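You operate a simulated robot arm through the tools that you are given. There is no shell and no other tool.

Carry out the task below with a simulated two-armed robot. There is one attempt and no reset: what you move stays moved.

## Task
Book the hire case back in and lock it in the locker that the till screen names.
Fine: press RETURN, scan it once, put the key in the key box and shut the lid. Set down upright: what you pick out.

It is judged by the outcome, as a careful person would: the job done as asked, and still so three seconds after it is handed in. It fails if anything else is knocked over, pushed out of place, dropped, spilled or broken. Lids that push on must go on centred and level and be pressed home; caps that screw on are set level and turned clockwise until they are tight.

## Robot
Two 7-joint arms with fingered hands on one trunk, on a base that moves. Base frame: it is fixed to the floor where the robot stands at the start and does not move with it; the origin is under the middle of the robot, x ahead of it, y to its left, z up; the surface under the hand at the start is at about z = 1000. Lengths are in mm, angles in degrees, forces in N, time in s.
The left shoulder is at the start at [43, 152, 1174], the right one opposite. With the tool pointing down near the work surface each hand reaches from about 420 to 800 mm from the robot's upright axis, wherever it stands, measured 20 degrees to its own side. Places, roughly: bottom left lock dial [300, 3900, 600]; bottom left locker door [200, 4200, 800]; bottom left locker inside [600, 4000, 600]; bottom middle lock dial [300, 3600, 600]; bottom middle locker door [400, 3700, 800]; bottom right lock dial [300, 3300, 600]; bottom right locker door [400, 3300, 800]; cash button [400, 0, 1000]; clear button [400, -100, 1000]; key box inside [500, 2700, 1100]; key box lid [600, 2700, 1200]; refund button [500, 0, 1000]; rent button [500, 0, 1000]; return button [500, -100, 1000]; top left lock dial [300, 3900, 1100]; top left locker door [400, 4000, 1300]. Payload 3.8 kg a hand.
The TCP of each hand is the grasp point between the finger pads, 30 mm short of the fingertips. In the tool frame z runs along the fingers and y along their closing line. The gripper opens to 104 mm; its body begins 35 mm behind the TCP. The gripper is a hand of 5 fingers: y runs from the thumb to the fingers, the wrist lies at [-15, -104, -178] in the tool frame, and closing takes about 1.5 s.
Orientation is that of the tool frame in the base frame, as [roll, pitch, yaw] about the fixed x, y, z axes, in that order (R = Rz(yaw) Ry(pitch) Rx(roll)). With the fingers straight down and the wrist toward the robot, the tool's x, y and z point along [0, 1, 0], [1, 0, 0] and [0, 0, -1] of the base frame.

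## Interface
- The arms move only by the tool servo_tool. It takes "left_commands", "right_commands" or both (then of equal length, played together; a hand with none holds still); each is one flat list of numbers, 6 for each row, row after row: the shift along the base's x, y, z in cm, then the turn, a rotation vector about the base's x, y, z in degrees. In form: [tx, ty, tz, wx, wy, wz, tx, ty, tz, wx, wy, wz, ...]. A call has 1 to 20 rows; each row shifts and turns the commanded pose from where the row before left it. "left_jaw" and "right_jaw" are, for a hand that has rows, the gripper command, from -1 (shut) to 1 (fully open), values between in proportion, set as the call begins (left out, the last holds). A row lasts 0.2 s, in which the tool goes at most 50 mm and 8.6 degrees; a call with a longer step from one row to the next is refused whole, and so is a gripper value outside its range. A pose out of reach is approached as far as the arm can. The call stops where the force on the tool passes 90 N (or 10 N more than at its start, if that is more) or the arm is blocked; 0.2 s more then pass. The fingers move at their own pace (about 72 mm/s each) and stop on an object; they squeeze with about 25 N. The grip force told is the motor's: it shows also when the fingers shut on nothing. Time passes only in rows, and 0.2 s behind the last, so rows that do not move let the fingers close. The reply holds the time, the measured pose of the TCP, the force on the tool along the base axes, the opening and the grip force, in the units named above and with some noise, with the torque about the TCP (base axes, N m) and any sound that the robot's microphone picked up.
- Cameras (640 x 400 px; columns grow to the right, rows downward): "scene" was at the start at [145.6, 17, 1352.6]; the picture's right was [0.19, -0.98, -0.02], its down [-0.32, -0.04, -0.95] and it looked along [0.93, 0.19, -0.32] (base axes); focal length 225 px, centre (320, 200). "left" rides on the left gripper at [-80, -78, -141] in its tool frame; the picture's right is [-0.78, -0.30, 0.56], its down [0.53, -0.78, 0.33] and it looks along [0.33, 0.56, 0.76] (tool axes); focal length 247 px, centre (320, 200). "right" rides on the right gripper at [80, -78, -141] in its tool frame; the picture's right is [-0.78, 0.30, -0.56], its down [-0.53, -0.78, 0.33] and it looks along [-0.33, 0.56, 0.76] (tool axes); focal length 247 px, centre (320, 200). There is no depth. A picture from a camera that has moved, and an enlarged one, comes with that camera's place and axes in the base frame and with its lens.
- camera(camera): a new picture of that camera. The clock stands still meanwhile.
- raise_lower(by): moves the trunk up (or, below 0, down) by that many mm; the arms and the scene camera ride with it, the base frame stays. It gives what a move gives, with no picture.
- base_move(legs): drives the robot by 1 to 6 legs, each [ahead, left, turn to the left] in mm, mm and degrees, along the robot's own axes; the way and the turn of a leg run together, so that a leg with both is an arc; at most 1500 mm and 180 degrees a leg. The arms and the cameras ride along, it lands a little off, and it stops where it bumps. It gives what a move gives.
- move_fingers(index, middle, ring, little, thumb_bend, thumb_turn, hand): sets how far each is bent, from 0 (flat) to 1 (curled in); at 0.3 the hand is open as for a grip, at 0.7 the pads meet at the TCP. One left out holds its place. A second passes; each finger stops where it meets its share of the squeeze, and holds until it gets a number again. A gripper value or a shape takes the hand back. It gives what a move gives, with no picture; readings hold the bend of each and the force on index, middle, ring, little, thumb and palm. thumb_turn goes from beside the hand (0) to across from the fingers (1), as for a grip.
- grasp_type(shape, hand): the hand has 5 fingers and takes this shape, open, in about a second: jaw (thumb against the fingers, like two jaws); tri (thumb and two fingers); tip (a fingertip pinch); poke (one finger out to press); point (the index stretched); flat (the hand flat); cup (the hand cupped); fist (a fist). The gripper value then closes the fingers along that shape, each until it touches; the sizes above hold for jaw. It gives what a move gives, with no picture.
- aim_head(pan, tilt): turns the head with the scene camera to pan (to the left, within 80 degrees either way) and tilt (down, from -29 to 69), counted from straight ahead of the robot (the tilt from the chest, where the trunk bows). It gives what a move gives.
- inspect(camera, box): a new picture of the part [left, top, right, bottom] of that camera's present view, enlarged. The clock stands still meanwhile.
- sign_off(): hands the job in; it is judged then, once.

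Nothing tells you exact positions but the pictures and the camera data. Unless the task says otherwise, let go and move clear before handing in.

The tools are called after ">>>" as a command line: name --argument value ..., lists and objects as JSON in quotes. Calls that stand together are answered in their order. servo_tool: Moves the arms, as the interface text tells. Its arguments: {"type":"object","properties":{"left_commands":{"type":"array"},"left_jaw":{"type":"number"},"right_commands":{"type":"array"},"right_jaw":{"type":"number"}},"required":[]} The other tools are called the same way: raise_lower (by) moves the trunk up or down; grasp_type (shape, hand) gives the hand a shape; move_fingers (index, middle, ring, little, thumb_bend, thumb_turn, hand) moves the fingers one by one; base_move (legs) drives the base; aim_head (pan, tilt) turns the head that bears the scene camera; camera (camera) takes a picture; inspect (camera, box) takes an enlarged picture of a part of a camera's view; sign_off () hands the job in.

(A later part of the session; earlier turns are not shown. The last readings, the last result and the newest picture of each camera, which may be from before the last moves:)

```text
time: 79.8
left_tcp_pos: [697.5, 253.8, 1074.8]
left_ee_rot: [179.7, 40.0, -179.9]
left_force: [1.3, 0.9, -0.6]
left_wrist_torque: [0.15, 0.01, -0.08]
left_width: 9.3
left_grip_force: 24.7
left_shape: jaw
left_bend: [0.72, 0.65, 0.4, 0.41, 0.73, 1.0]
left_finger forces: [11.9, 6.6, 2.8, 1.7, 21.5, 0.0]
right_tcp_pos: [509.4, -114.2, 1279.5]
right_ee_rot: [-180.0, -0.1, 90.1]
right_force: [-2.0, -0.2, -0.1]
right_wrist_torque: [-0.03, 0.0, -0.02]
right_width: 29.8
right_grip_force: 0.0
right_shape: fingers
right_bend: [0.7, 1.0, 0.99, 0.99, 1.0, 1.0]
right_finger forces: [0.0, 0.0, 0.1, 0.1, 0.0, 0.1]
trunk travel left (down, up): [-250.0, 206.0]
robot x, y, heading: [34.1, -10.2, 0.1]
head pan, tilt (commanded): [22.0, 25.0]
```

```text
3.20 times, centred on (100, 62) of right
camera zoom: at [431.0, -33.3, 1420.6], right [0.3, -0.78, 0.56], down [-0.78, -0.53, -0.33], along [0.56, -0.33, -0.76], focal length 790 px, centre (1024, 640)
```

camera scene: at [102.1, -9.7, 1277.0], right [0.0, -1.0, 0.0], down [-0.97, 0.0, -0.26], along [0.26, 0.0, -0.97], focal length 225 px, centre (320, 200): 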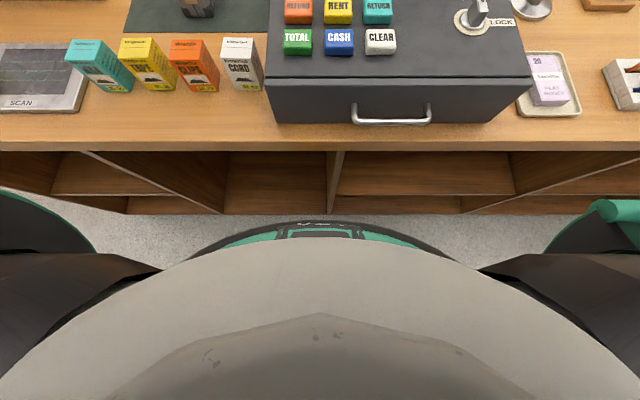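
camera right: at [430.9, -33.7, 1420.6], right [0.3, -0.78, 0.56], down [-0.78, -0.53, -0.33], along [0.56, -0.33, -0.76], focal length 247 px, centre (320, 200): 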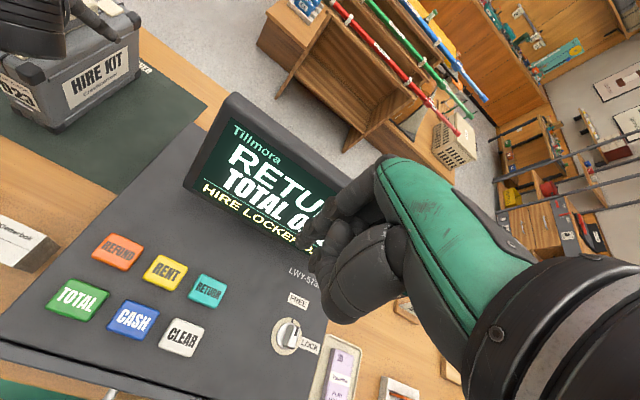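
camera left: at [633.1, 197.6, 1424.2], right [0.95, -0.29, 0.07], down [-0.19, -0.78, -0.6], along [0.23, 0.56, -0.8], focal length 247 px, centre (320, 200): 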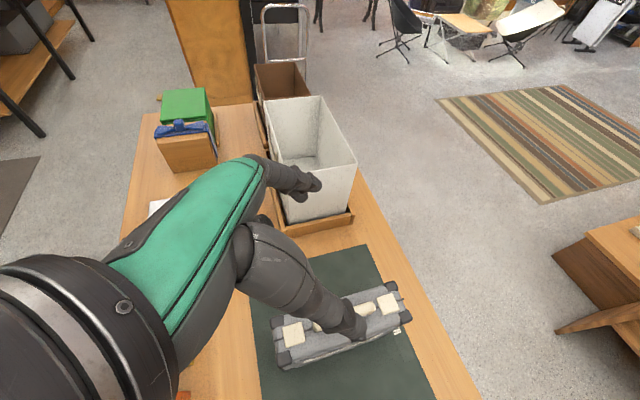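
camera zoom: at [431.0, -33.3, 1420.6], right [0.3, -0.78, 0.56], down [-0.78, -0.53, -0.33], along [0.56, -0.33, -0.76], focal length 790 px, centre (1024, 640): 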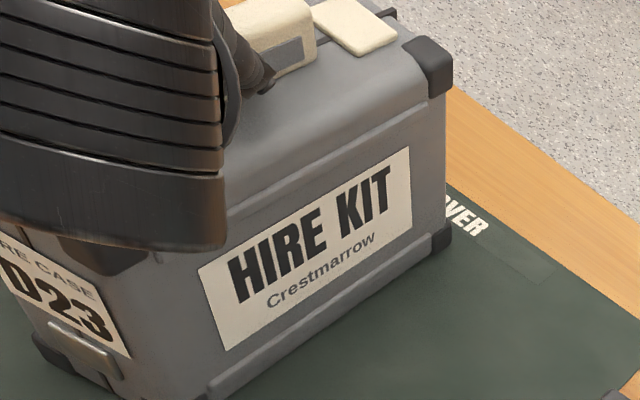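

The hand holds the bar: thumb 21.5 N against index and middle, pads seated in the handle's recess. A small slow lift to test the grip.

>>> servo_tool --left_commands '[0, 0, 0.5, 0, 0, 0, 0, 0, 0.5, 0, 0, 0, 0, 0, 0.5, 0, 0, 0, 0, 0, 0.5, 0, 0, 0, 0, 0, 0, 0, 0, 0]'

>>> inspect --camera "scene" --box '[240, 130, 400, 230]'

>>> inspect --camera "left" --box '[220, 150, 460, 400]'

>>> inspect --camera "right" --box '[0, 0, 200, 125]'

```text
time: 81.0
left_tcp_pos: [697.3, 254.3, 1094.1]
left_ee_rot: [179.8, 39.9, -179.8]
left_force: [0.5, 0.6, -4.8]
left_wrist_torque: [0.03, 0.07, 0.03]
left_width: 8.6
left_grip_force: 24.8
left_shape: jaw
left_bend: [0.72, 0.65, 0.46, 0.48, 0.73, 1.0]
left_finger forces: [14.3, 4.8, 4.1, 1.3, 22.5, 0.1]
right_tcp_pos: [508.5, -114.3, 1279.2]
right_ee_rot: [-180.0, -0.1, 90.0]
right_force: [0.9, 1.0, -1.3]
right_wrist_torque: [-0.03, 0.03, 0.02]
right_width: 29.7
right_grip_force: 0.0
right_shape: fingers
right_bend: [0.7, 1.0, 0.99, 0.99, 1.0, 1.0]
right_finger forces: [0.1, 0.0, 0.1, 0.1, 0.0, 0.1]
trunk travel left (down, up): [-250.0, 206.0]
robot x, y, heading: [28.1, -8.2, 0.1]
head pan, tilt (commanded): [22.0, 25.0]
```

```text
4.00 times, centred on (320, 180) of scene
camera zoom: at [168.0, 25.1, 1332.6], right [0.37, -0.93, -0.04], down [-0.49, -0.16, -0.86], along [0.79, 0.34, -0.52], focal length 900 px, centre (320, 280)
```

zoom: 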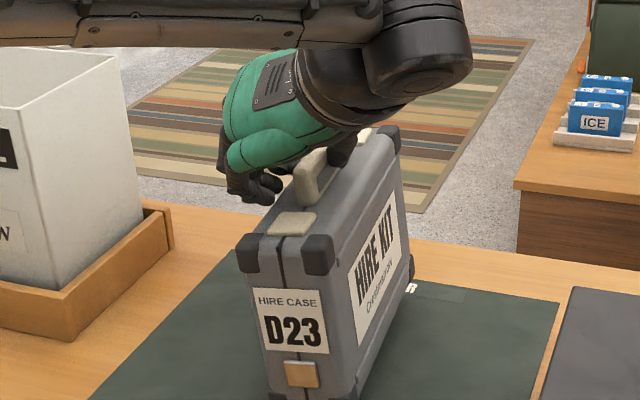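

```text
1.60 times, centred on (340, 275) of left
camera zoom: at [669.2, 176.1, 1254.5], right [0.95, -0.29, 0.07], down [-0.19, -0.78, -0.6], along [0.23, 0.56, -0.8], focal length 395 px, centre (288, 80)
```

zoom: 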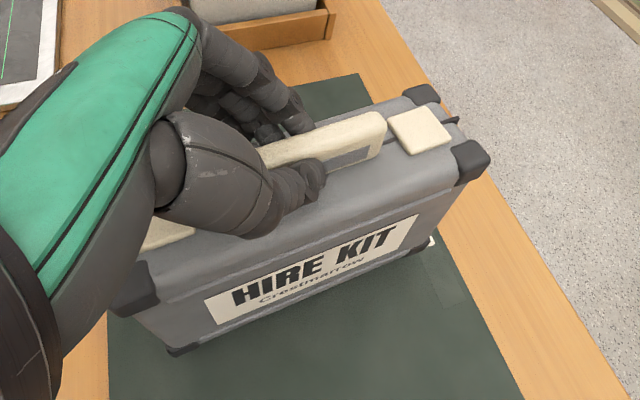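

```text
3.20 times, centred on (100, 62) of right
camera zoom: at [431.7, -33.2, 1420.3], right [0.3, -0.78, 0.56], down [-0.78, -0.53, -0.33], along [0.56, -0.33, -0.76], focal length 790 px, centre (1024, 640)
```

zoom: 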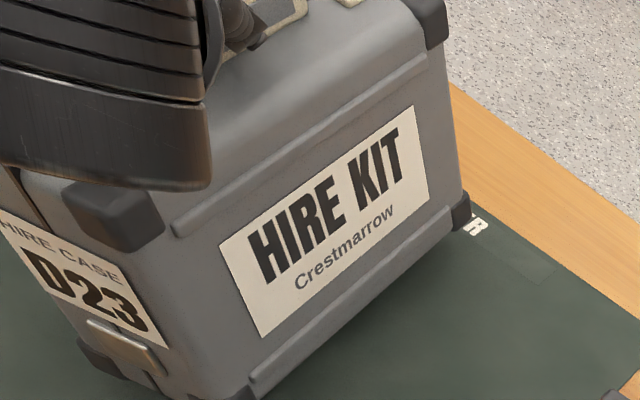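

The case is up and light (about 5 N), but the lower two fingers push its side so it leans about 6°. I'll lower it almost to the mat and back those two fingers off.

>>> servo_tool --left_commands '[0, 0, -0.6, 0, 0, 0, 0, 0, -0.5, 0, 0, 0, 0, 0, 0, 0, 0, 0]'

>>> move_fingers --hand "left" --ring 0.2 --little 0.2

>>> inspect --camera "scene" --box '[240, 130, 400, 230]'

>>> inspect --camera "left" --box '[220, 150, 460, 400]'

```text
time: 81.8
left_tcp_pos: [698.1, 254.3, 1083.8]
left_ee_rot: [179.7, 40.0, -179.9]
left_force: [-0.2, 0.0, -5.7]
left_wrist_torque: [0.03, 0.09, 0.03]
left_width: 8.8
left_grip_force: 24.9
left_shape: jaw
left_bend: [0.72, 0.65, 0.46, 0.48, 0.73, 1.0]
left_finger forces: [14.2, 5.0, 4.0, 1.4, 22.5, 0.1]
right_tcp_pos: [509.2, -115.4, 1279.5]
right_ee_rot: [-180.0, -0.2, 90.0]
right_force: [-0.7, -0.2, 0.8]
right_wrist_torque: [-0.03, 0.01, -0.01]
right_width: 29.8
right_grip_force: 0.0
right_shape: fingers
right_bend: [0.7, 1.0, 0.99, 0.99, 1.0, 1.0]
right_finger forces: [0.0, 0.0, 0.0, 0.0, 0.1, 0.1]
trunk travel left (down, up): [-250.0, 206.0]
robot x, y, heading: [29.3, -13.3, -0.0]
head pan, tilt (commanded): [22.0, 25.0]
```

```text
time: 82.8
left_tcp_pos: [698.5, 253.5, 1084.1]
left_ee_rot: [179.8, 40.0, -179.8]
left_force: [0.4, -0.3, -5.5]
left_wrist_torque: [0.02, 0.08, 0.0]
left_width: 8.8
left_grip_force: 20.9
left_shape: fingers
left_bend: [0.72, 0.64, 0.2, 0.2, 0.74, 1.0]
left_finger forces: [12.4, 8.2, 0.0, 0.1, 20.7, 0.0]
right_tcp_pos: [509.4, -114.0, 1279.0]
right_ee_rot: [179.9, 0.0, 90.1]
right_force: [0.1, 0.7, 0.3]
right_wrist_torque: [0.01, -0.02, -0.01]
right_width: 29.7
right_grip_force: 0.0
right_shape: fingers
right_bend: [0.7, 1.0, 0.99, 0.99, 1.0, 1.0]
right_finger forces: [0.1, 0.0, 0.0, 0.0, 0.0, 0.0]
trunk travel left (down, up): [-250.0, 206.0]
robot x, y, heading: [30.2, -9.1, -0.0]
head pan, tilt (commanded): [22.0, 25.0]
```

```text
4.00 times, centred on (320, 180) of scene
camera zoom: at [168.1, 25.1, 1332.6], right [0.37, -0.93, -0.04], down [-0.49, -0.16, -0.86], along [0.79, 0.34, -0.52], focal length 900 px, centre (320, 280)
```

zoom: 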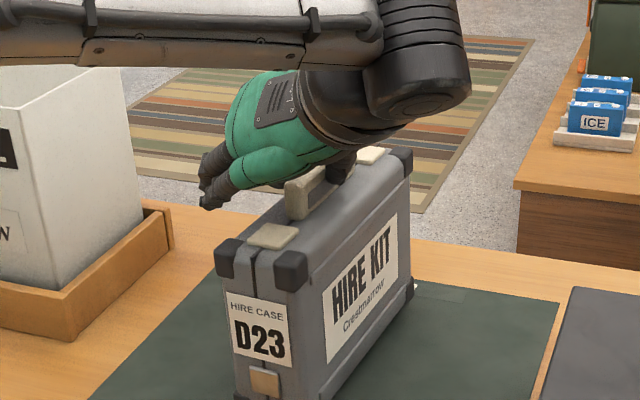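

```text
1.60 times, centred on (340, 275) of left
camera zoom: at [669.5, 175.9, 1243.5], right [0.95, -0.29, 0.07], down [-0.19, -0.78, -0.6], along [0.23, 0.56, -0.8], focal length 395 px, centre (288, 80)
```

zoom: 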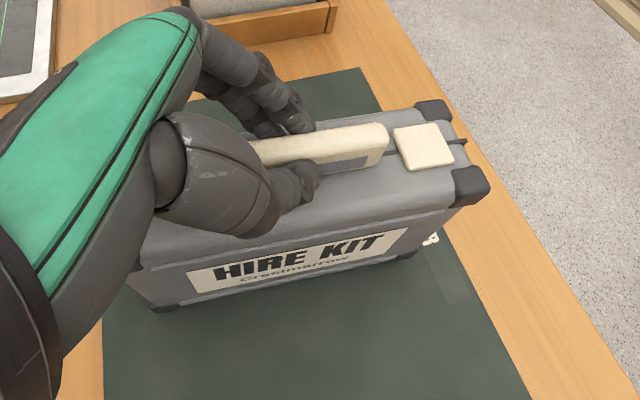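

The case hangs upright now and the grip holds (thumb 20.7 N, weight ~0.56 kg). I'll raise it with the trunk so the arm keeps its posture.

>>> raise_lower --by 60

>>> raise_lower --by 75

>>> camera --camera "scene"

>>> camera --camera "left"

```text
time: 83.8
left_tcp_pos: [693.1, 254.7, 1157.5]
left_ee_rot: [179.9, 41.2, -179.9]
left_force: [0.6, -0.4, -6.6]
left_wrist_torque: [-0.03, 0.1, 0.02]
left_width: 8.5
left_grip_force: 20.5
left_shape: fingers
left_bend: [0.72, 0.64, 0.2, 0.2, 0.74, 1.0]
left_finger forces: [12.4, 8.4, 0.0, 0.0, 20.6, 0.0]
right_tcp_pos: [509.7, -113.5, 1338.1]
right_ee_rot: [180.0, 0.1, 90.1]
right_force: [0.3, 0.5, 0.4]
right_wrist_torque: [0.0, -0.01, 0.02]
right_width: 29.7
right_grip_force: 0.0
right_shape: fingers
right_bend: [0.7, 1.0, 0.99, 0.99, 1.0, 1.0]
right_finger forces: [0.1, 0.0, 0.0, 0.0, 0.0, 0.1]
trunk travel left (down, up): [-310.0, 146.0]
robot x, y, heading: [32.6, -6.6, -0.0]
head pan, tilt (commanded): [22.0, 25.0]
```

```text
time: 84.9
left_tcp_pos: [683.0, 255.3, 1259.3]
left_ee_rot: [180.0, 43.4, -179.9]
left_force: [0.0, 0.4, -5.9]
left_wrist_torque: [-0.02, 0.09, 0.03]
left_width: 8.5
left_grip_force: 20.5
left_shape: fingers
left_bend: [0.72, 0.64, 0.2, 0.2, 0.74, 1.0]
left_finger forces: [12.3, 8.3, 0.0, 0.0, 20.6, 0.1]
right_tcp_pos: [509.1, -115.4, 1414.2]
right_ee_rot: [-180.0, -0.1, 89.9]
right_force: [0.1, 0.1, -0.2]
right_wrist_torque: [-0.04, -0.03, 0.01]
right_width: 29.9
right_grip_force: 0.2
right_shape: fingers
right_bend: [0.7, 1.0, 0.99, 0.99, 1.0, 1.0]
right_finger forces: [0.1, 0.1, 0.1, 0.1, 0.1, 0.0]
trunk travel left (down, up): [-385.0, 71.0]
robot x, y, heading: [31.6, -6.4, 0.0]
head pan, tilt (commanded): [22.0, 25.0]
```

```text
taken
camera scene: at [124.0, 25.1, 1482.1], right [0.37, -0.93, -0.01], down [-0.41, -0.16, -0.9], along [0.83, 0.34, -0.44], focal length 225 px, centre (320, 200)
```

scene: 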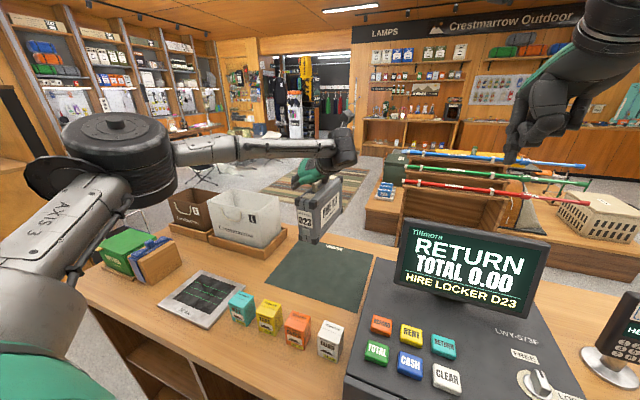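

```text
taken
camera left: at [645.2, 177.8, 1417.6], right [0.95, -0.29, 0.13], down [-0.16, -0.78, -0.61], along [0.28, 0.56, -0.78], focal length 247 px, centre (320, 200)
```

left: 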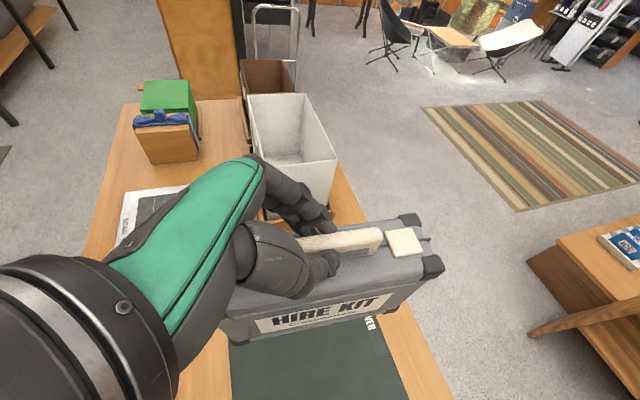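

The case hangs steadily well above the counter goods. I'll back off and slide left with the base so the case hangs over the scanner.

>>> base_move --legs '[[-250, 0, 0], [0, 307, 0]]'

>>> camera --camera "scene"

>>> camera --camera "left"

```text
time: 88.4
left_tcp_pos: [433.2, 556.9, 1260.2]
left_ee_rot: [179.8, 43.6, 179.9]
left_force: [0.7, -0.3, -5.9]
left_wrist_torque: [0.02, 0.12, 0.0]
left_width: 8.9
left_grip_force: 20.9
left_shape: fingers
left_bend: [0.72, 0.64, 0.2, 0.2, 0.74, 1.0]
left_finger forces: [12.6, 8.5, 0.0, 0.0, 21.0, 0.0]
right_tcp_pos: [260.3, 187.9, 1414.1]
right_ee_rot: [180.0, -0.2, 90.0]
right_force: [0.1, -0.1, -0.4]
right_wrist_torque: [0.03, -0.02, 0.0]
right_width: 29.8
right_grip_force: 0.0
right_shape: fingers
right_bend: [0.7, 1.0, 0.99, 0.99, 1.0, 1.0]
right_finger forces: [0.1, 0.1, 0.0, 0.0, 0.0, 0.1]
trunk travel left (down, up): [-385.0, 71.0]
robot x, y, heading: [-218.8, 297.3, -0.1]
head pan, tilt (commanded): [22.0, 25.0]
```

```text
taken
camera scene: at [-125.9, 326.9, 1482.1], right [0.38, -0.93, -0.01], down [-0.41, -0.16, -0.9], along [0.83, 0.34, -0.43], focal length 225 px, centre (320, 200)
```

scene: 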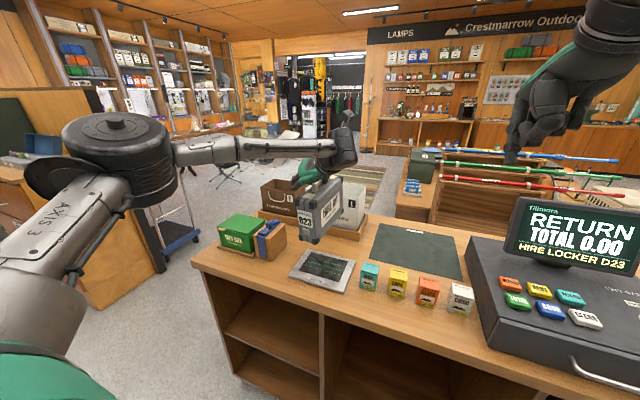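

```text
taken
camera left: at [395.0, 480.0, 1418.3], right [0.95, -0.29, 0.13], down [-0.16, -0.78, -0.61], along [0.28, 0.56, -0.78], focal length 247 px, centre (320, 200)
```

left: 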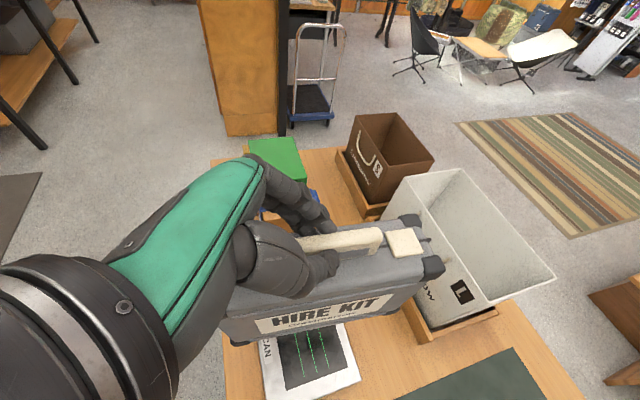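

The case hangs right over the scanner (bottom near z 1083). I'll lower it towards the glass in steps, listening for the beep.

>>> servo_tool --left_commands '[0, 0, -2, 0, 0, 0, 0, 0, -2, 0, 0, 0, 0, 0, -2, 0, 0, 0, 0, 0, -2, 0, 0, 0, 0, 0, 0, 0, 0, 0]'

>>> camera --camera "scene"

>>> camera --camera "left"

```text
time: 89.6
left_tcp_pos: [421.7, 569.0, 1183.4]
left_ee_rot: [179.9, 43.6, 179.9]
left_force: [0.2, 0.5, -5.0]
left_wrist_torque: [0.04, 0.12, 0.03]
left_width: 8.9
left_grip_force: 20.9
left_shape: fingers
left_bend: [0.72, 0.64, 0.2, 0.2, 0.74, 1.0]
left_finger forces: [12.5, 8.7, 0.0, 0.0, 20.9, 0.1]
left hand out of reach, approached as far as the arm can: row 2, 3, 4
right_tcp_pos: [259.8, 188.6, 1413.5]
right_ee_rot: [180.0, -0.1, 90.0]
right_force: [0.4, 0.1, 0.3]
right_wrist_torque: [0.03, 0.03, 0.01]
right_width: 30.3
right_grip_force: 0.0
right_shape: fingers
right_bend: [0.7, 1.0, 0.99, 0.99, 1.0, 1.0]
right_finger forces: [0.0, 0.1, 0.0, 0.0, 0.1, 0.0]
trunk travel left (down, up): [-385.0, 71.0]
robot x, y, heading: [-220.2, 294.7, -0.0]
head pan, tilt (commanded): [22.0, 25.0]
```

```text
taken
camera scene: at [-125.6, 329.1, 1482.0], right [0.38, -0.93, -0.01], down [-0.41, -0.16, -0.9], along [0.83, 0.34, -0.44], focal length 225 px, centre (320, 200)
```

scene: 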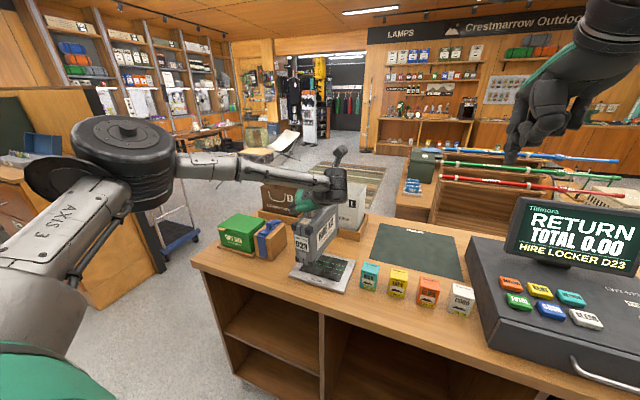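

```text
taken
camera left: at [384.0, 491.0, 1341.2], right [0.95, -0.3, 0.13], down [-0.16, -0.78, -0.61], along [0.28, 0.56, -0.78], focal length 247 px, centre (320, 200)
```

left: 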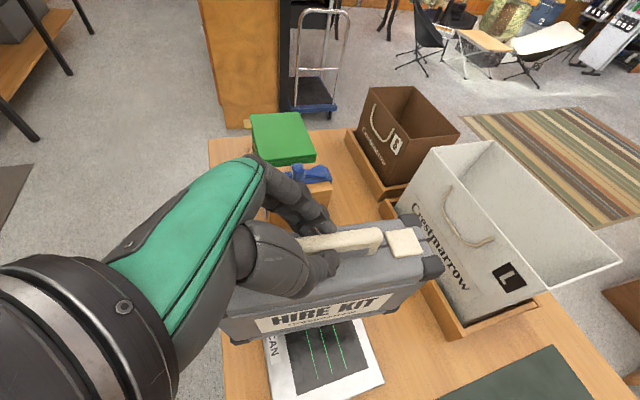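

No beep yet at a bottom height of about 1007. The arm alone is at its limit here, so I'll lower with the trunk.

>>> raise_lower --by -40

>>> camera --camera "scene"

>>> camera --camera "left"

```text
time: 90.5
left_tcp_pos: [423.5, 568.6, 1143.3]
left_ee_rot: [180.0, 43.5, -179.8]
left_force: [0.1, 0.0, -5.9]
left_wrist_torque: [-0.03, 0.09, 0.0]
left_width: 8.4
left_grip_force: 21.0
left_shape: fingers
left_bend: [0.72, 0.64, 0.2, 0.2, 0.74, 1.0]
left_finger forces: [12.6, 8.4, 0.2, 0.1, 20.9, 0.0]
right_tcp_pos: [260.1, 189.7, 1375.6]
right_ee_rot: [179.9, 0.0, 90.1]
right_force: [-0.1, 0.3, 0.7]
right_wrist_torque: [-0.04, 0.02, -0.04]
right_width: 29.6
right_grip_force: 0.0
right_shape: fingers
right_bend: [0.7, 1.0, 0.99, 0.99, 1.0, 1.0]
right_finger forces: [0.0, 0.1, 0.0, 0.0, 0.0, 0.0]
trunk travel left (down, up): [-345.0, 111.0]
robot x, y, heading: [-218.9, 294.4, -0.1]
head pan, tilt (commanded): [22.0, 25.0]
```

```text
taken
camera scene: at [-116.7, 329.6, 1438.7], right [0.37, -0.93, -0.01], down [-0.42, -0.16, -0.89], along [0.82, 0.34, -0.45], focal length 225 px, centre (320, 200)
```

scene: 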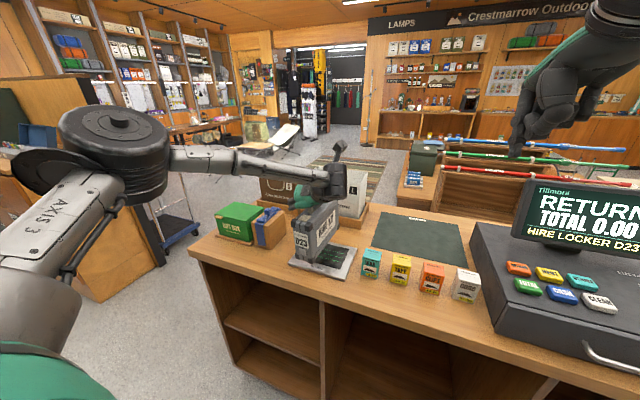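

```text
taken
camera left: at [384.2, 491.1, 1301.1], right [0.95, -0.29, 0.13], down [-0.16, -0.78, -0.61], along [0.28, 0.56, -0.78], focal length 247 px, centre (320, 200)
```

left: 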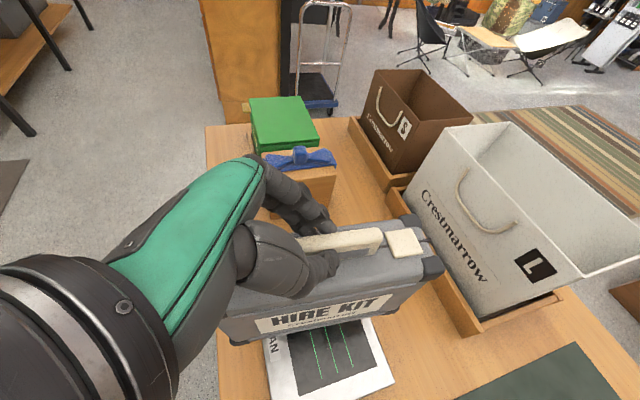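

Still no beep with the bottom about 55 mm above the glass. I'll lower another 30 mm.

>>> raise_lower --by -28

>>> inspect --camera "scene" --box '[240, 160, 400, 300]'

>>> inspect --camera "scene" --box '[480, 160, 640, 260]'

```text
time: 91.2
left_tcp_pos: [423.5, 567.9, 1115.4]
left_ee_rot: [-180.0, 43.5, -179.8]
left_force: [-1.0, -0.5, -4.8]
left_wrist_torque: [0.02, 0.08, 0.0]
left_width: 8.7
left_grip_force: 21.3
left_shape: fingers
left_bend: [0.72, 0.64, 0.2, 0.2, 0.74, 1.0]
left_finger forces: [12.6, 8.4, 0.0, 0.0, 21.1, 0.0]
right_tcp_pos: [259.3, 190.0, 1346.3]
right_ee_rot: [180.0, -0.1, 90.0]
right_force: [0.0, -0.6, -0.4]
right_wrist_torque: [0.02, 0.01, -0.01]
right_width: 29.8
right_grip_force: 0.0
right_shape: fingers
right_bend: [0.7, 1.0, 0.99, 0.99, 1.0, 1.0]
right_finger forces: [0.0, 0.1, 0.0, 0.0, 0.0, 0.0]
trunk travel left (down, up): [-317.0, 139.0]
robot x, y, heading: [-218.6, 296.0, -0.1]
head pan, tilt (commanded): [22.0, 25.0]
```

```text
2.86 times, centred on (320, 230) of scene
camera zoom: at [-108.3, 329.6, 1408.1], right [0.37, -0.93, -0.02], down [-0.44, -0.16, -0.88], along [0.82, 0.34, -0.47], focal length 643 px, centre (320, 114)
```

zoom: 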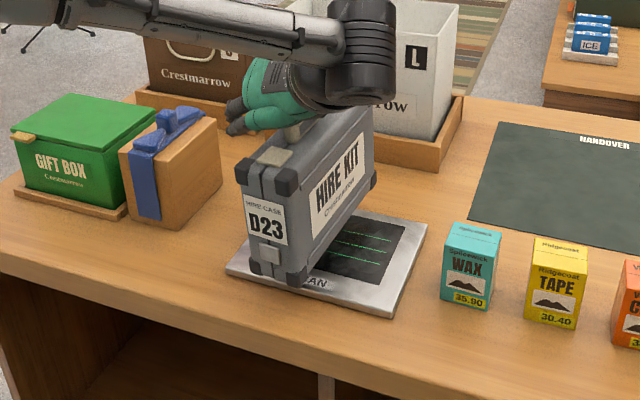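

```text
4.00 times, centred on (560, 210) of scene
camera zoom: at [-108.3, 329.6, 1408.1], right [0.37, -0.93, -0.02], down [-0.44, -0.16, -0.88], along [0.82, 0.34, -0.47], focal length 900 px, centre (-640, 160)
```

zoom: 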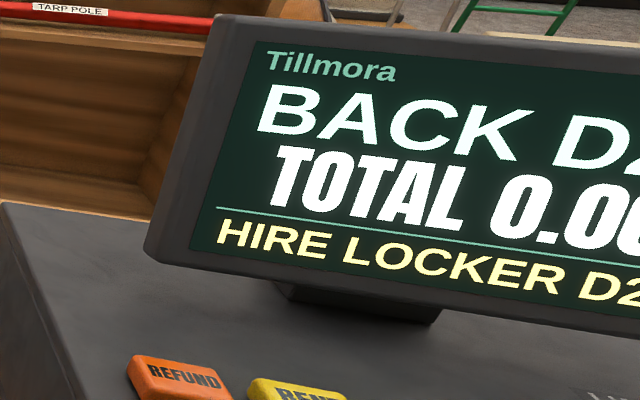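

The screen changed to "BACK D23": the scan registered. I'll lift straight off the scanner now so it isn't read again, then read the screen.

>>> raise_lower --by 100

>>> aim_head --pan -5 --tilt 25

>>> camera --camera "scene"

>>> camera --camera "left"

```text
time: 92.5
left_tcp_pos: [421.1, 570.3, 1219.3]
left_ee_rot: [179.8, 43.8, 179.8]
left_force: [-0.3, -0.3, -5.3]
left_wrist_torque: [-0.02, 0.1, 0.01]
left_width: 8.9
left_grip_force: 20.7
left_shape: fingers
left_bend: [0.72, 0.64, 0.2, 0.2, 0.74, 1.0]
left_finger forces: [12.7, 8.6, 0.1, 0.1, 20.9, 0.1]
right_tcp_pos: [260.4, 190.7, 1447.0]
right_ee_rot: [-180.0, -0.1, 90.0]
right_force: [-0.5, -0.1, 0.0]
right_wrist_torque: [0.0, -0.02, -0.01]
right_width: 29.5
right_grip_force: 0.0
right_shape: fingers
right_bend: [0.7, 1.0, 0.99, 0.99, 1.0, 1.0]
right_finger forces: [0.0, 0.0, 0.1, 0.0, 0.0, 0.0]
trunk travel left (down, up): [-417.0, 39.0]
robot x, y, heading: [-220.2, 295.3, -0.2]
head pan, tilt (commanded): [22.0, 25.0]
```

```text
time: 93.4
left_tcp_pos: [420.7, 570.1, 1218.5]
left_ee_rot: [-180.0, 43.7, 179.8]
left_force: [0.0, -0.2, -5.5]
left_wrist_torque: [0.02, 0.09, -0.02]
left_width: 8.5
left_grip_force: 20.7
left_shape: fingers
left_bend: [0.72, 0.64, 0.2, 0.2, 0.74, 1.0]
left_finger forces: [12.5, 8.5, 0.1, 0.0, 21.0, 0.0]
right_tcp_pos: [260.1, 189.8, 1446.6]
right_ee_rot: [180.0, 0.0, 89.9]
right_force: [0.6, 0.5, -0.3]
right_wrist_torque: [0.0, -0.01, -0.01]
right_width: 29.7
right_grip_force: 0.0
right_shape: fingers
right_bend: [0.7, 1.0, 0.99, 0.99, 1.0, 1.0]
right_finger forces: [0.0, 0.0, 0.1, 0.1, 0.0, 0.1]
trunk travel left (down, up): [-417.0, 39.0]
robot x, y, heading: [-219.1, 298.2, 0.2]
head pan, tilt (commanded): [-5.0, 25.0]
```

```text
taken
camera scene: at [-123.4, 287.2, 1515.5], right [-0.09, -1.0, 0.0], down [-0.43, 0.04, -0.9], along [0.9, -0.08, -0.43], focal length 225 px, centre (320, 200)
```

scene: 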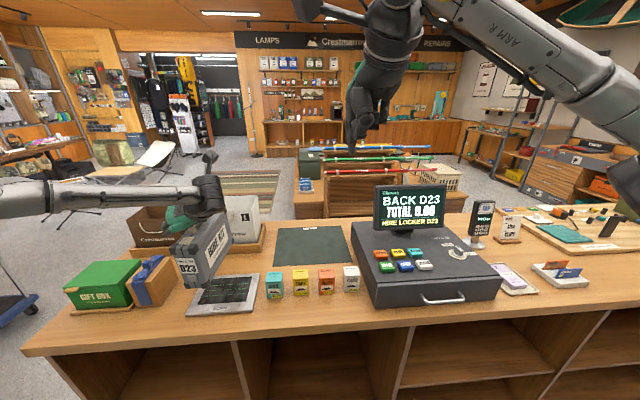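

```text
taken
camera left: at [381.2, 492.3, 1377.4], right [0.95, -0.3, 0.14], down [-0.16, -0.78, -0.61], along [0.29, 0.55, -0.78], focal length 247 px, centre (320, 200)
```

left: 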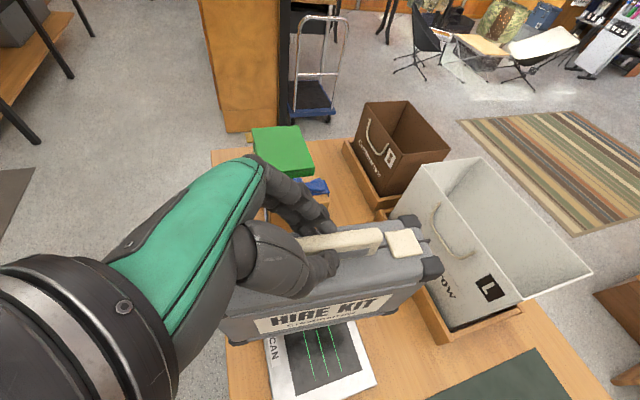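

The till confirms "BACK D23" / "HIRE LOCKER D23". Working through the locker's geometry, this steep wrist and its camera would foul the upper ledge (z≈1005), so I need a flatter hand. I'll take the case back to the mat, set it down and regrip with the fingers nearer level.

>>> base_move --legs '[[0, -310, 0], [250, 0, 0]]'

>>> aim_head --pan 22 --tilt 30

>>> camera --camera "scene"

>>> camera --camera "left"

```text
time: 97.0
left_tcp_pos: [667.6, 258.0, 1221.7]
left_ee_rot: [179.9, 44.1, 179.9]
left_force: [-0.3, -0.4, -5.1]
left_wrist_torque: [0.02, 0.11, 0.01]
left_width: 9.0
left_grip_force: 21.2
left_shape: fingers
left_bend: [0.72, 0.64, 0.2, 0.2, 0.74, 1.0]
left_finger forces: [12.5, 8.5, 0.0, 0.1, 20.8, 0.0]
right_tcp_pos: [506.7, -121.8, 1448.6]
right_ee_rot: [179.8, 0.0, 89.9]
right_force: [-1.0, -0.1, 0.1]
right_wrist_torque: [0.03, 0.0, 0.0]
right_width: 29.8
right_grip_force: 0.0
right_shape: fingers
right_bend: [0.7, 1.0, 0.99, 0.99, 1.0, 1.0]
right_finger forces: [0.0, 0.1, 0.1, 0.0, 0.0, 0.1]
trunk travel left (down, up): [-417.0, 39.0]
robot x, y, heading: [34.8, -15.0, -0.4]
head pan, tilt (commanded): [-5.0, 25.0]
```

```text
time: 97.9
left_tcp_pos: [672.9, 257.8, 1219.2]
left_ee_rot: [-180.0, 43.8, 179.9]
left_force: [1.1, -0.6, -5.2]
left_wrist_torque: [-0.01, 0.12, 0.02]
left_width: 8.5
left_grip_force: 20.8
left_shape: fingers
left_bend: [0.72, 0.64, 0.2, 0.2, 0.74, 1.0]
left_finger forces: [12.6, 8.5, 0.0, 0.0, 21.0, 0.0]
right_tcp_pos: [512.7, -122.5, 1446.7]
right_ee_rot: [-180.0, -0.1, 90.0]
right_force: [0.2, 0.0, 0.4]
right_wrist_torque: [0.01, 0.0, 0.0]
right_width: 29.6
right_grip_force: 0.1
right_shape: fingers
right_bend: [0.7, 1.0, 0.99, 0.99, 1.0, 1.0]
right_finger forces: [0.1, 0.1, 0.0, 0.0, 0.0, 0.0]
trunk travel left (down, up): [-417.0, 39.0]
robot x, y, heading: [29.6, -16.8, 0.1]
head pan, tilt (commanded): [22.0, 30.0]
```

```text
taken
camera scene: at [121.3, 17.2, 1507.5], right [0.37, -0.93, 0.0], down [-0.47, -0.19, -0.86], along [0.8, 0.32, -0.51], focal length 225 px, centre (320, 200)
```

scene: 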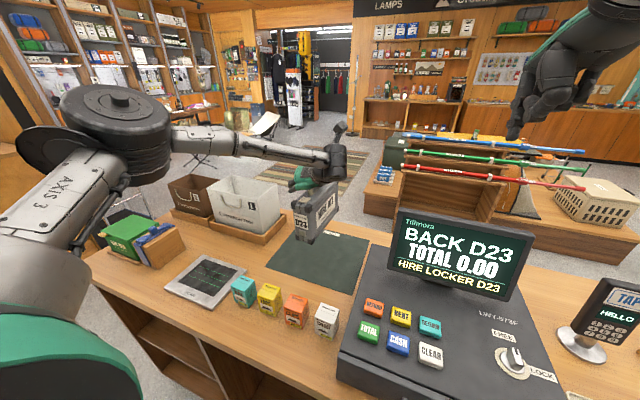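

```text
taken
camera left: at [633.9, 180.2, 1376.7], right [0.95, -0.3, 0.14], down [-0.16, -0.78, -0.61], along [0.29, 0.55, -0.78], focal length 247 px, centre (320, 200)
```

left: 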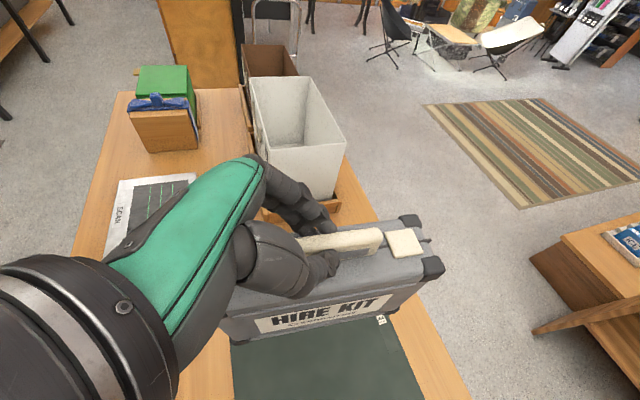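

I'll lower the case towards the mat with the trunk, levelling it on the way.

>>> raise_lower --by -105

>>> servo_tool --left_commands '[0, 0, 0, 0, 3.6, 0, 0, 0, 0, 0, 0, 0]'

>>> inspect --camera "scene" --box '[240, 130, 400, 230]'

>>> inspect --camera "left" --box '[200, 180, 460, 380]'

```text
time: 99.2
left_tcp_pos: [671.5, 257.7, 1114.7]
left_ee_rot: [-179.8, 44.0, -179.9]
left_force: [0.2, 0.3, -4.6]
left_wrist_torque: [0.01, 0.11, 0.0]
left_width: 8.8
left_grip_force: 20.8
left_shape: fingers
left_bend: [0.72, 0.64, 0.2, 0.2, 0.74, 1.0]
left_finger forces: [12.5, 8.3, 0.0, 0.0, 20.9, 0.0]
right_tcp_pos: [510.6, -122.1, 1340.3]
right_ee_rot: [179.9, -0.2, 90.0]
right_force: [0.0, 0.3, 1.0]
right_wrist_torque: [0.0, -0.01, 0.03]
right_width: 29.9
right_grip_force: 0.0
right_shape: fingers
right_bend: [0.7, 1.0, 0.99, 0.99, 1.0, 1.0]
right_finger forces: [0.0, 0.1, 0.0, 0.1, 0.0, 0.0]
trunk travel left (down, up): [-312.0, 144.0]
robot x, y, heading: [29.5, -13.8, -0.1]
head pan, tilt (commanded): [22.0, 30.0]
```

```text
time: 99.8
left_tcp_pos: [670.9, 257.4, 1112.9]
left_ee_rot: [-179.8, 40.2, -179.9]
left_force: [0.0, 0.1, -5.7]
left_wrist_torque: [0.01, 0.02, 0.0]
left_width: 8.9
left_grip_force: 21.1
left_shape: fingers
left_bend: [0.72, 0.64, 0.2, 0.2, 0.74, 1.0]
left_finger forces: [12.8, 8.1, 0.1, 0.1, 20.8, 0.0]
right_tcp_pos: [510.9, -121.1, 1342.2]
right_ee_rot: [-180.0, 0.0, 89.9]
right_force: [-0.3, 0.1, -0.5]
right_wrist_torque: [0.0, 0.01, 0.02]
right_width: 29.7
right_grip_force: 0.0
right_shape: fingers
right_bend: [0.7, 1.0, 0.99, 0.99, 1.0, 1.0]
right_finger forces: [0.1, 0.1, 0.0, 0.0, 0.0, 0.0]
trunk travel left (down, up): [-312.0, 144.0]
robot x, y, heading: [29.4, -13.4, -0.2]
head pan, tilt (commanded): [22.0, 30.0]
```

```text
4.00 times, centred on (320, 180) of scene
camera zoom: at [142.6, 17.4, 1394.9], right [0.37, -0.93, -0.02], down [-0.51, -0.19, -0.84], along [0.77, 0.32, -0.55], focal length 900 px, centre (320, 280)
```

zoom: 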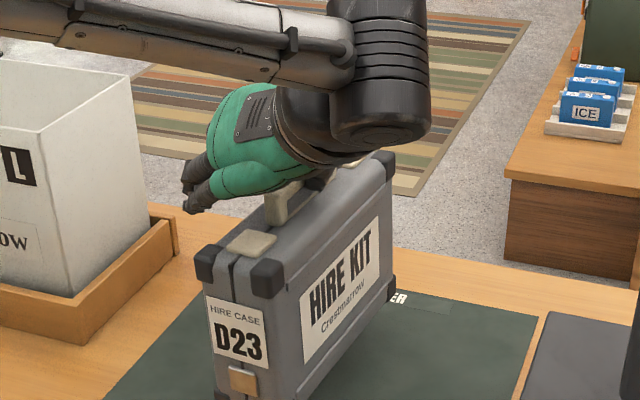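

```text
2.00 times, centred on (330, 280) of left
camera zoom: at [642.6, 180.2, 1274.3], right [0.95, -0.3, 0.08], down [-0.2, -0.78, -0.6], along [0.24, 0.55, -0.8], focal length 494 px, centre (300, 40)
```

zoom: 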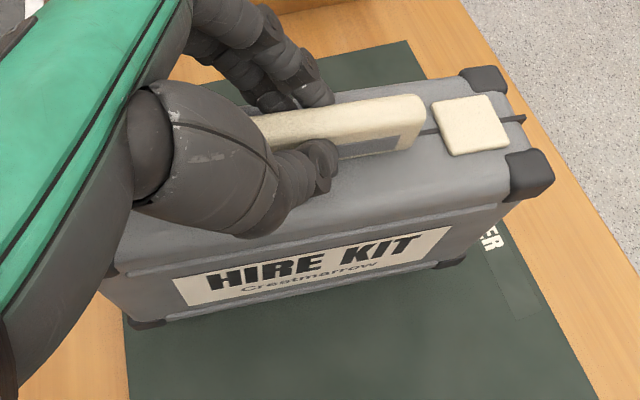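

The case is level above the mat. Lowering gently until it stands.

>>> servo_tool --left_commands '[0, 0, -1.5, 0, 0, 0, 0, 0, -1.0, 0, 0, 0, 0, 0, -0.6, 0, 0, 0, 0, 0, -0.3, 0, 0, 0, 0, 0, -0.2, 0, 0, 0, 0, 0, 0, 0, 0, 0]'

```text
time: 101.2
left_tcp_pos: [671.0, 258.2, 1078.3]
left_ee_rot: [-179.8, 40.2, -180.0]
left_force: [-0.1, 0.2, -5.2]
left_wrist_torque: [0.0, 0.06, 0.03]
left_width: 8.5
left_grip_force: 21.1
left_shape: fingers
left_bend: [0.72, 0.64, 0.2, 0.2, 0.74, 1.0]
left_finger forces: [12.6, 8.3, 0.1, 0.0, 20.8, 0.0]
right_tcp_pos: [511.2, -121.2, 1342.3]
right_ee_rot: [-180.0, -0.1, 90.0]
right_force: [-0.6, 0.6, 0.6]
right_wrist_torque: [0.03, -0.01, -0.02]
right_width: 29.9
right_grip_force: 0.0
right_shape: fingers
right_bend: [0.7, 1.0, 0.99, 0.99, 1.0, 1.0]
right_finger forces: [0.0, 0.0, 0.0, 0.1, 0.0, 0.0]
trunk travel left (down, up): [-312.0, 144.0]
robot x, y, heading: [34.1, -10.7, 0.2]
head pan, tilt (commanded): [22.0, 30.0]
```

>>> servo_tool --left_commands '[0, 0, -0.2, 0, 0, 0, 0, 0, -0.2, 0, 0, 0, 0, 0, 0, 0, 0, 0]'

>>> inspect --camera "scene" --box '[240, 150, 400, 250]'

```text
time: 102.0
left_tcp_pos: [671.6, 256.6, 1076.0]
left_ee_rot: [180.0, 40.4, 179.9]
left_force: [0.8, -0.8, 1.2]
left_wrist_torque: [-0.01, 0.02, -0.06]
left_width: 8.2
left_grip_force: 21.5
left_shape: fingers
left_bend: [0.72, 0.64, 0.2, 0.2, 0.74, 1.0]
left_finger forces: [12.4, 8.4, 0.0, 0.1, 21.7, 0.0]
right_tcp_pos: [510.1, -122.9, 1342.6]
right_ee_rot: [179.9, -0.1, 90.0]
right_force: [-0.2, -0.5, -0.8]
right_wrist_torque: [0.0, 0.0, -0.03]
right_width: 29.9
right_grip_force: 0.0
right_shape: fingers
right_bend: [0.7, 1.0, 0.99, 0.99, 1.0, 1.0]
right_finger forces: [0.0, 0.0, 0.0, 0.0, 0.1, 0.1]
trunk travel left (down, up): [-312.0, 144.0]
robot x, y, heading: [33.5, -12.7, 0.0]
head pan, tilt (commanded): [22.0, 30.0]
```

```text
4.00 times, centred on (320, 200) of scene
camera zoom: at [141.7, 16.7, 1395.1], right [0.37, -0.93, -0.02], down [-0.51, -0.19, -0.84], along [0.77, 0.32, -0.54], focal length 900 px, centre (320, 200)
```

zoom: 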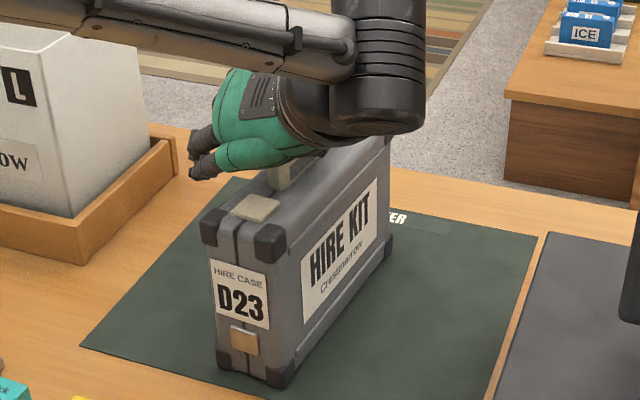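

The mat now carries the case. I'll let go, rise a little, tip the hand to about 68° from vertical (nearly level fingers) and look.

>>> grasp_type --hand "left" --shape "jaw"

>>> servo_tool --left_commands '[0, 0, 1.5, 0, 0, 0, 0, 0, 2.0, 0, 0, 0, 0, 0, 1.0, 0, 0, 0, 0, 0, 0, 0, -7, 0, 0, 0, 0, 0, -7, 0, 0, 0, 0, 0, -7, 0, 0, 0, 0, 0, -7, 0, 0, 0, 0, 0, 0, 0]'

>>> inspect --camera "scene" --box '[240, 150, 400, 250]'

>>> camera --camera "left"

```text
time: 102.9
left_tcp_pos: [671.9, 258.4, 1075.0]
left_ee_rot: [-180.0, 40.3, 179.9]
left_force: [0.6, 0.3, 0.6]
left_wrist_torque: [-0.01, 0.01, 0.03]
left_width: 103.3
left_grip_force: 0.0
left_shape: jaw
left_bend: [0.3, 0.3, 0.3, 0.3, 0.3, 0.98]
left_finger forces: [0.1, 0.1, 0.0, 0.0, 0.0, 0.0]
right_tcp_pos: [509.8, -121.6, 1342.3]
right_ee_rot: [179.9, -0.2, 90.0]
right_force: [0.0, -0.2, 0.4]
right_wrist_torque: [0.02, -0.03, 0.03]
right_width: 29.9
right_grip_force: 0.0
right_shape: fingers
right_bend: [0.7, 1.0, 0.99, 0.99, 1.0, 1.0]
right_finger forces: [0.0, 0.1, 0.0, 0.0, 0.0, 0.0]
trunk travel left (down, up): [-312.0, 144.0]
robot x, y, heading: [33.6, -14.6, 0.1]
head pan, tilt (commanded): [22.0, 30.0]
```

```text
time: 104.7
left_tcp_pos: [680.2, 293.4, 1205.4]
left_ee_rot: [179.3, 67.5, 179.0]
left_force: [-0.1, -0.9, 0.2]
left_wrist_torque: [-0.01, 0.01, -0.02]
left_width: 103.8
left_grip_force: 0.0
left_shape: jaw
left_bend: [0.3, 0.3, 0.3, 0.3, 0.3, 0.98]
left_finger forces: [0.0, 0.0, 0.0, 0.0, 0.0, 0.0]
left hand out of reach, approached as far as the arm can: row 5, 6, 7
right_tcp_pos: [510.6, -122.9, 1342.8]
right_ee_rot: [179.9, -0.1, 90.1]
right_force: [0.7, -0.5, 0.3]
right_wrist_torque: [0.04, 0.01, -0.01]
right_width: 29.9
right_grip_force: 0.0
right_shape: fingers
right_bend: [0.7, 1.0, 0.99, 0.99, 1.0, 1.0]
right_finger forces: [0.0, 0.0, 0.0, 0.1, 0.0, 0.0]
trunk travel left (down, up): [-312.0, 144.0]
robot x, y, heading: [31.7, -16.8, 0.2]
head pan, tilt (commanded): [22.0, 30.0]
```

```text
4.00 times, centred on (320, 200) of scene
camera zoom: at [142.3, 16.8, 1394.9], right [0.37, -0.93, -0.02], down [-0.51, -0.19, -0.84], along [0.77, 0.32, -0.55], focal length 900 px, centre (320, 200)
```

zoom: 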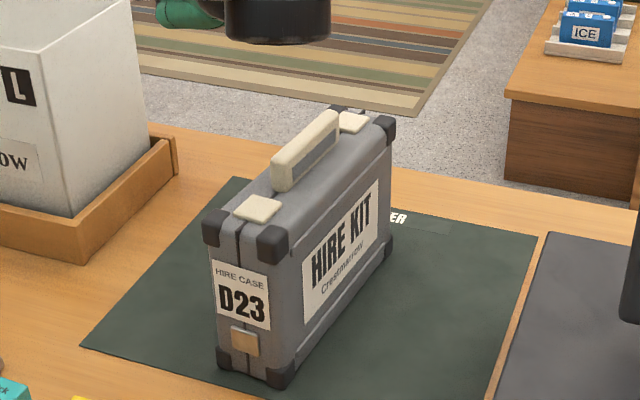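

```text
taken
camera left: at [580.7, 215.9, 1334.0], right [0.81, -0.31, 0.5], down [0.1, -0.77, -0.63], along [0.58, 0.55, -0.6], focal length 247 px, centre (320, 200)
```

left: 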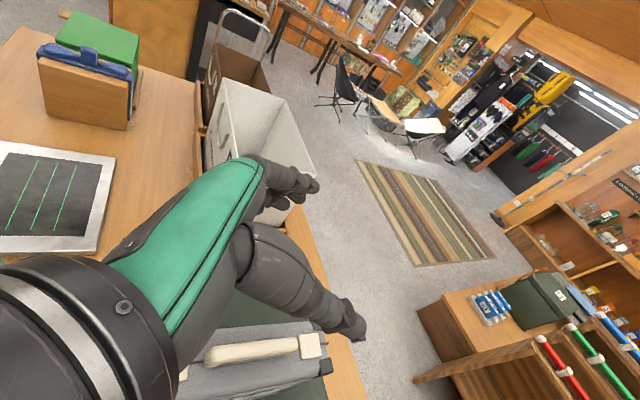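

With the trunk this high and the arm so bent, that flat pose isn't reachable at handle height. I'll back the base off 100 mm so the arm is more stretched, lower the trunk a bit, and try again in clear air.

>>> base_move --legs '[[-110, 0, 0]]'

>>> servo_tool --left_commands '[3.3, -1.2, -1.5, 0, 0, 0, 3.3, -1.2, -1.5, 0, 0, 0, 3.3, -1.1, -1.5, 0, 0, 0, 0, 0, 0, 0, 0, 0]'

>>> camera --camera "scene"

```text
time: 105.9
left_tcp_pos: [572.3, 292.7, 1202.9]
left_ee_rot: [179.3, 67.3, 178.9]
left_force: [-0.1, 0.7, -1.0]
left_wrist_torque: [-0.03, 0.0, 0.02]
left_width: 103.7
left_grip_force: 0.0
left_shape: jaw
left_bend: [0.3, 0.3, 0.3, 0.3, 0.3, 0.98]
left_finger forces: [0.0, 0.0, 0.0, 0.0, 0.1, 0.0]
right_tcp_pos: [403.2, -122.3, 1340.8]
right_ee_rot: [179.9, -0.1, 89.9]
right_force: [1.0, -0.5, 0.2]
right_wrist_torque: [0.03, -0.01, -0.02]
right_width: 29.7
right_grip_force: 0.0
right_shape: fingers
right_bend: [0.7, 1.0, 0.99, 0.99, 1.0, 1.0]
right_finger forces: [0.1, 0.0, 0.1, 0.0, 0.0, 0.0]
trunk travel left (down, up): [-312.0, 144.0]
robot x, y, heading: [-76.5, -17.9, 0.0]
head pan, tilt (commanded): [22.0, 30.0]
```

```text
time: 106.9
left_tcp_pos: [647.1, 281.5, 1202.1]
left_ee_rot: [179.3, 67.1, 178.8]
left_force: [-0.3, 0.2, 0.3]
left_wrist_torque: [0.03, 0.02, 0.02]
left_width: 103.7
left_grip_force: 0.0
left_shape: jaw
left_bend: [0.3, 0.3, 0.3, 0.3, 0.3, 0.98]
left_finger forces: [0.0, 0.0, 0.1, 0.1, 0.0, 0.0]
left hand out of reach, approached as far as the arm can: row 1, 2, 3
right_tcp_pos: [401.2, -121.6, 1341.9]
right_ee_rot: [180.0, -0.1, 90.0]
right_force: [0.1, 0.3, 0.5]
right_wrist_torque: [0.0, -0.03, -0.02]
right_width: 29.6
right_grip_force: 0.2
right_shape: fingers
right_bend: [0.7, 1.0, 0.99, 0.99, 1.0, 1.0]
right_finger forces: [0.1, 0.0, 0.0, 0.1, 0.0, 0.0]
trunk travel left (down, up): [-312.0, 144.0]
robot x, y, heading: [-80.1, -16.5, -0.0]
head pan, tilt (commanded): [22.0, 30.0]
```

```text
taken
camera scene: at [32.5, 17.4, 1395.0], right [0.37, -0.93, -0.02], down [-0.51, -0.19, -0.84], along [0.77, 0.32, -0.54], focal length 225 px, centre (320, 200)
```

scene: 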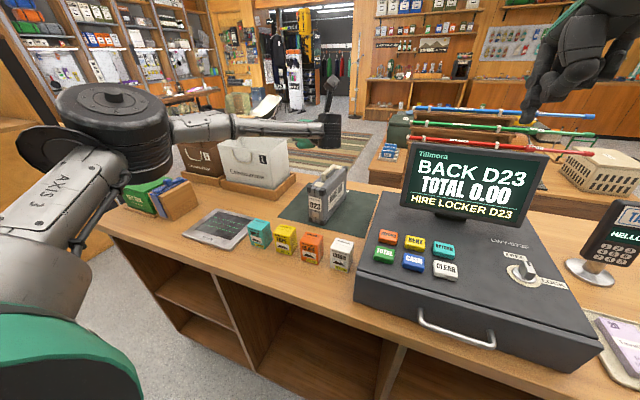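

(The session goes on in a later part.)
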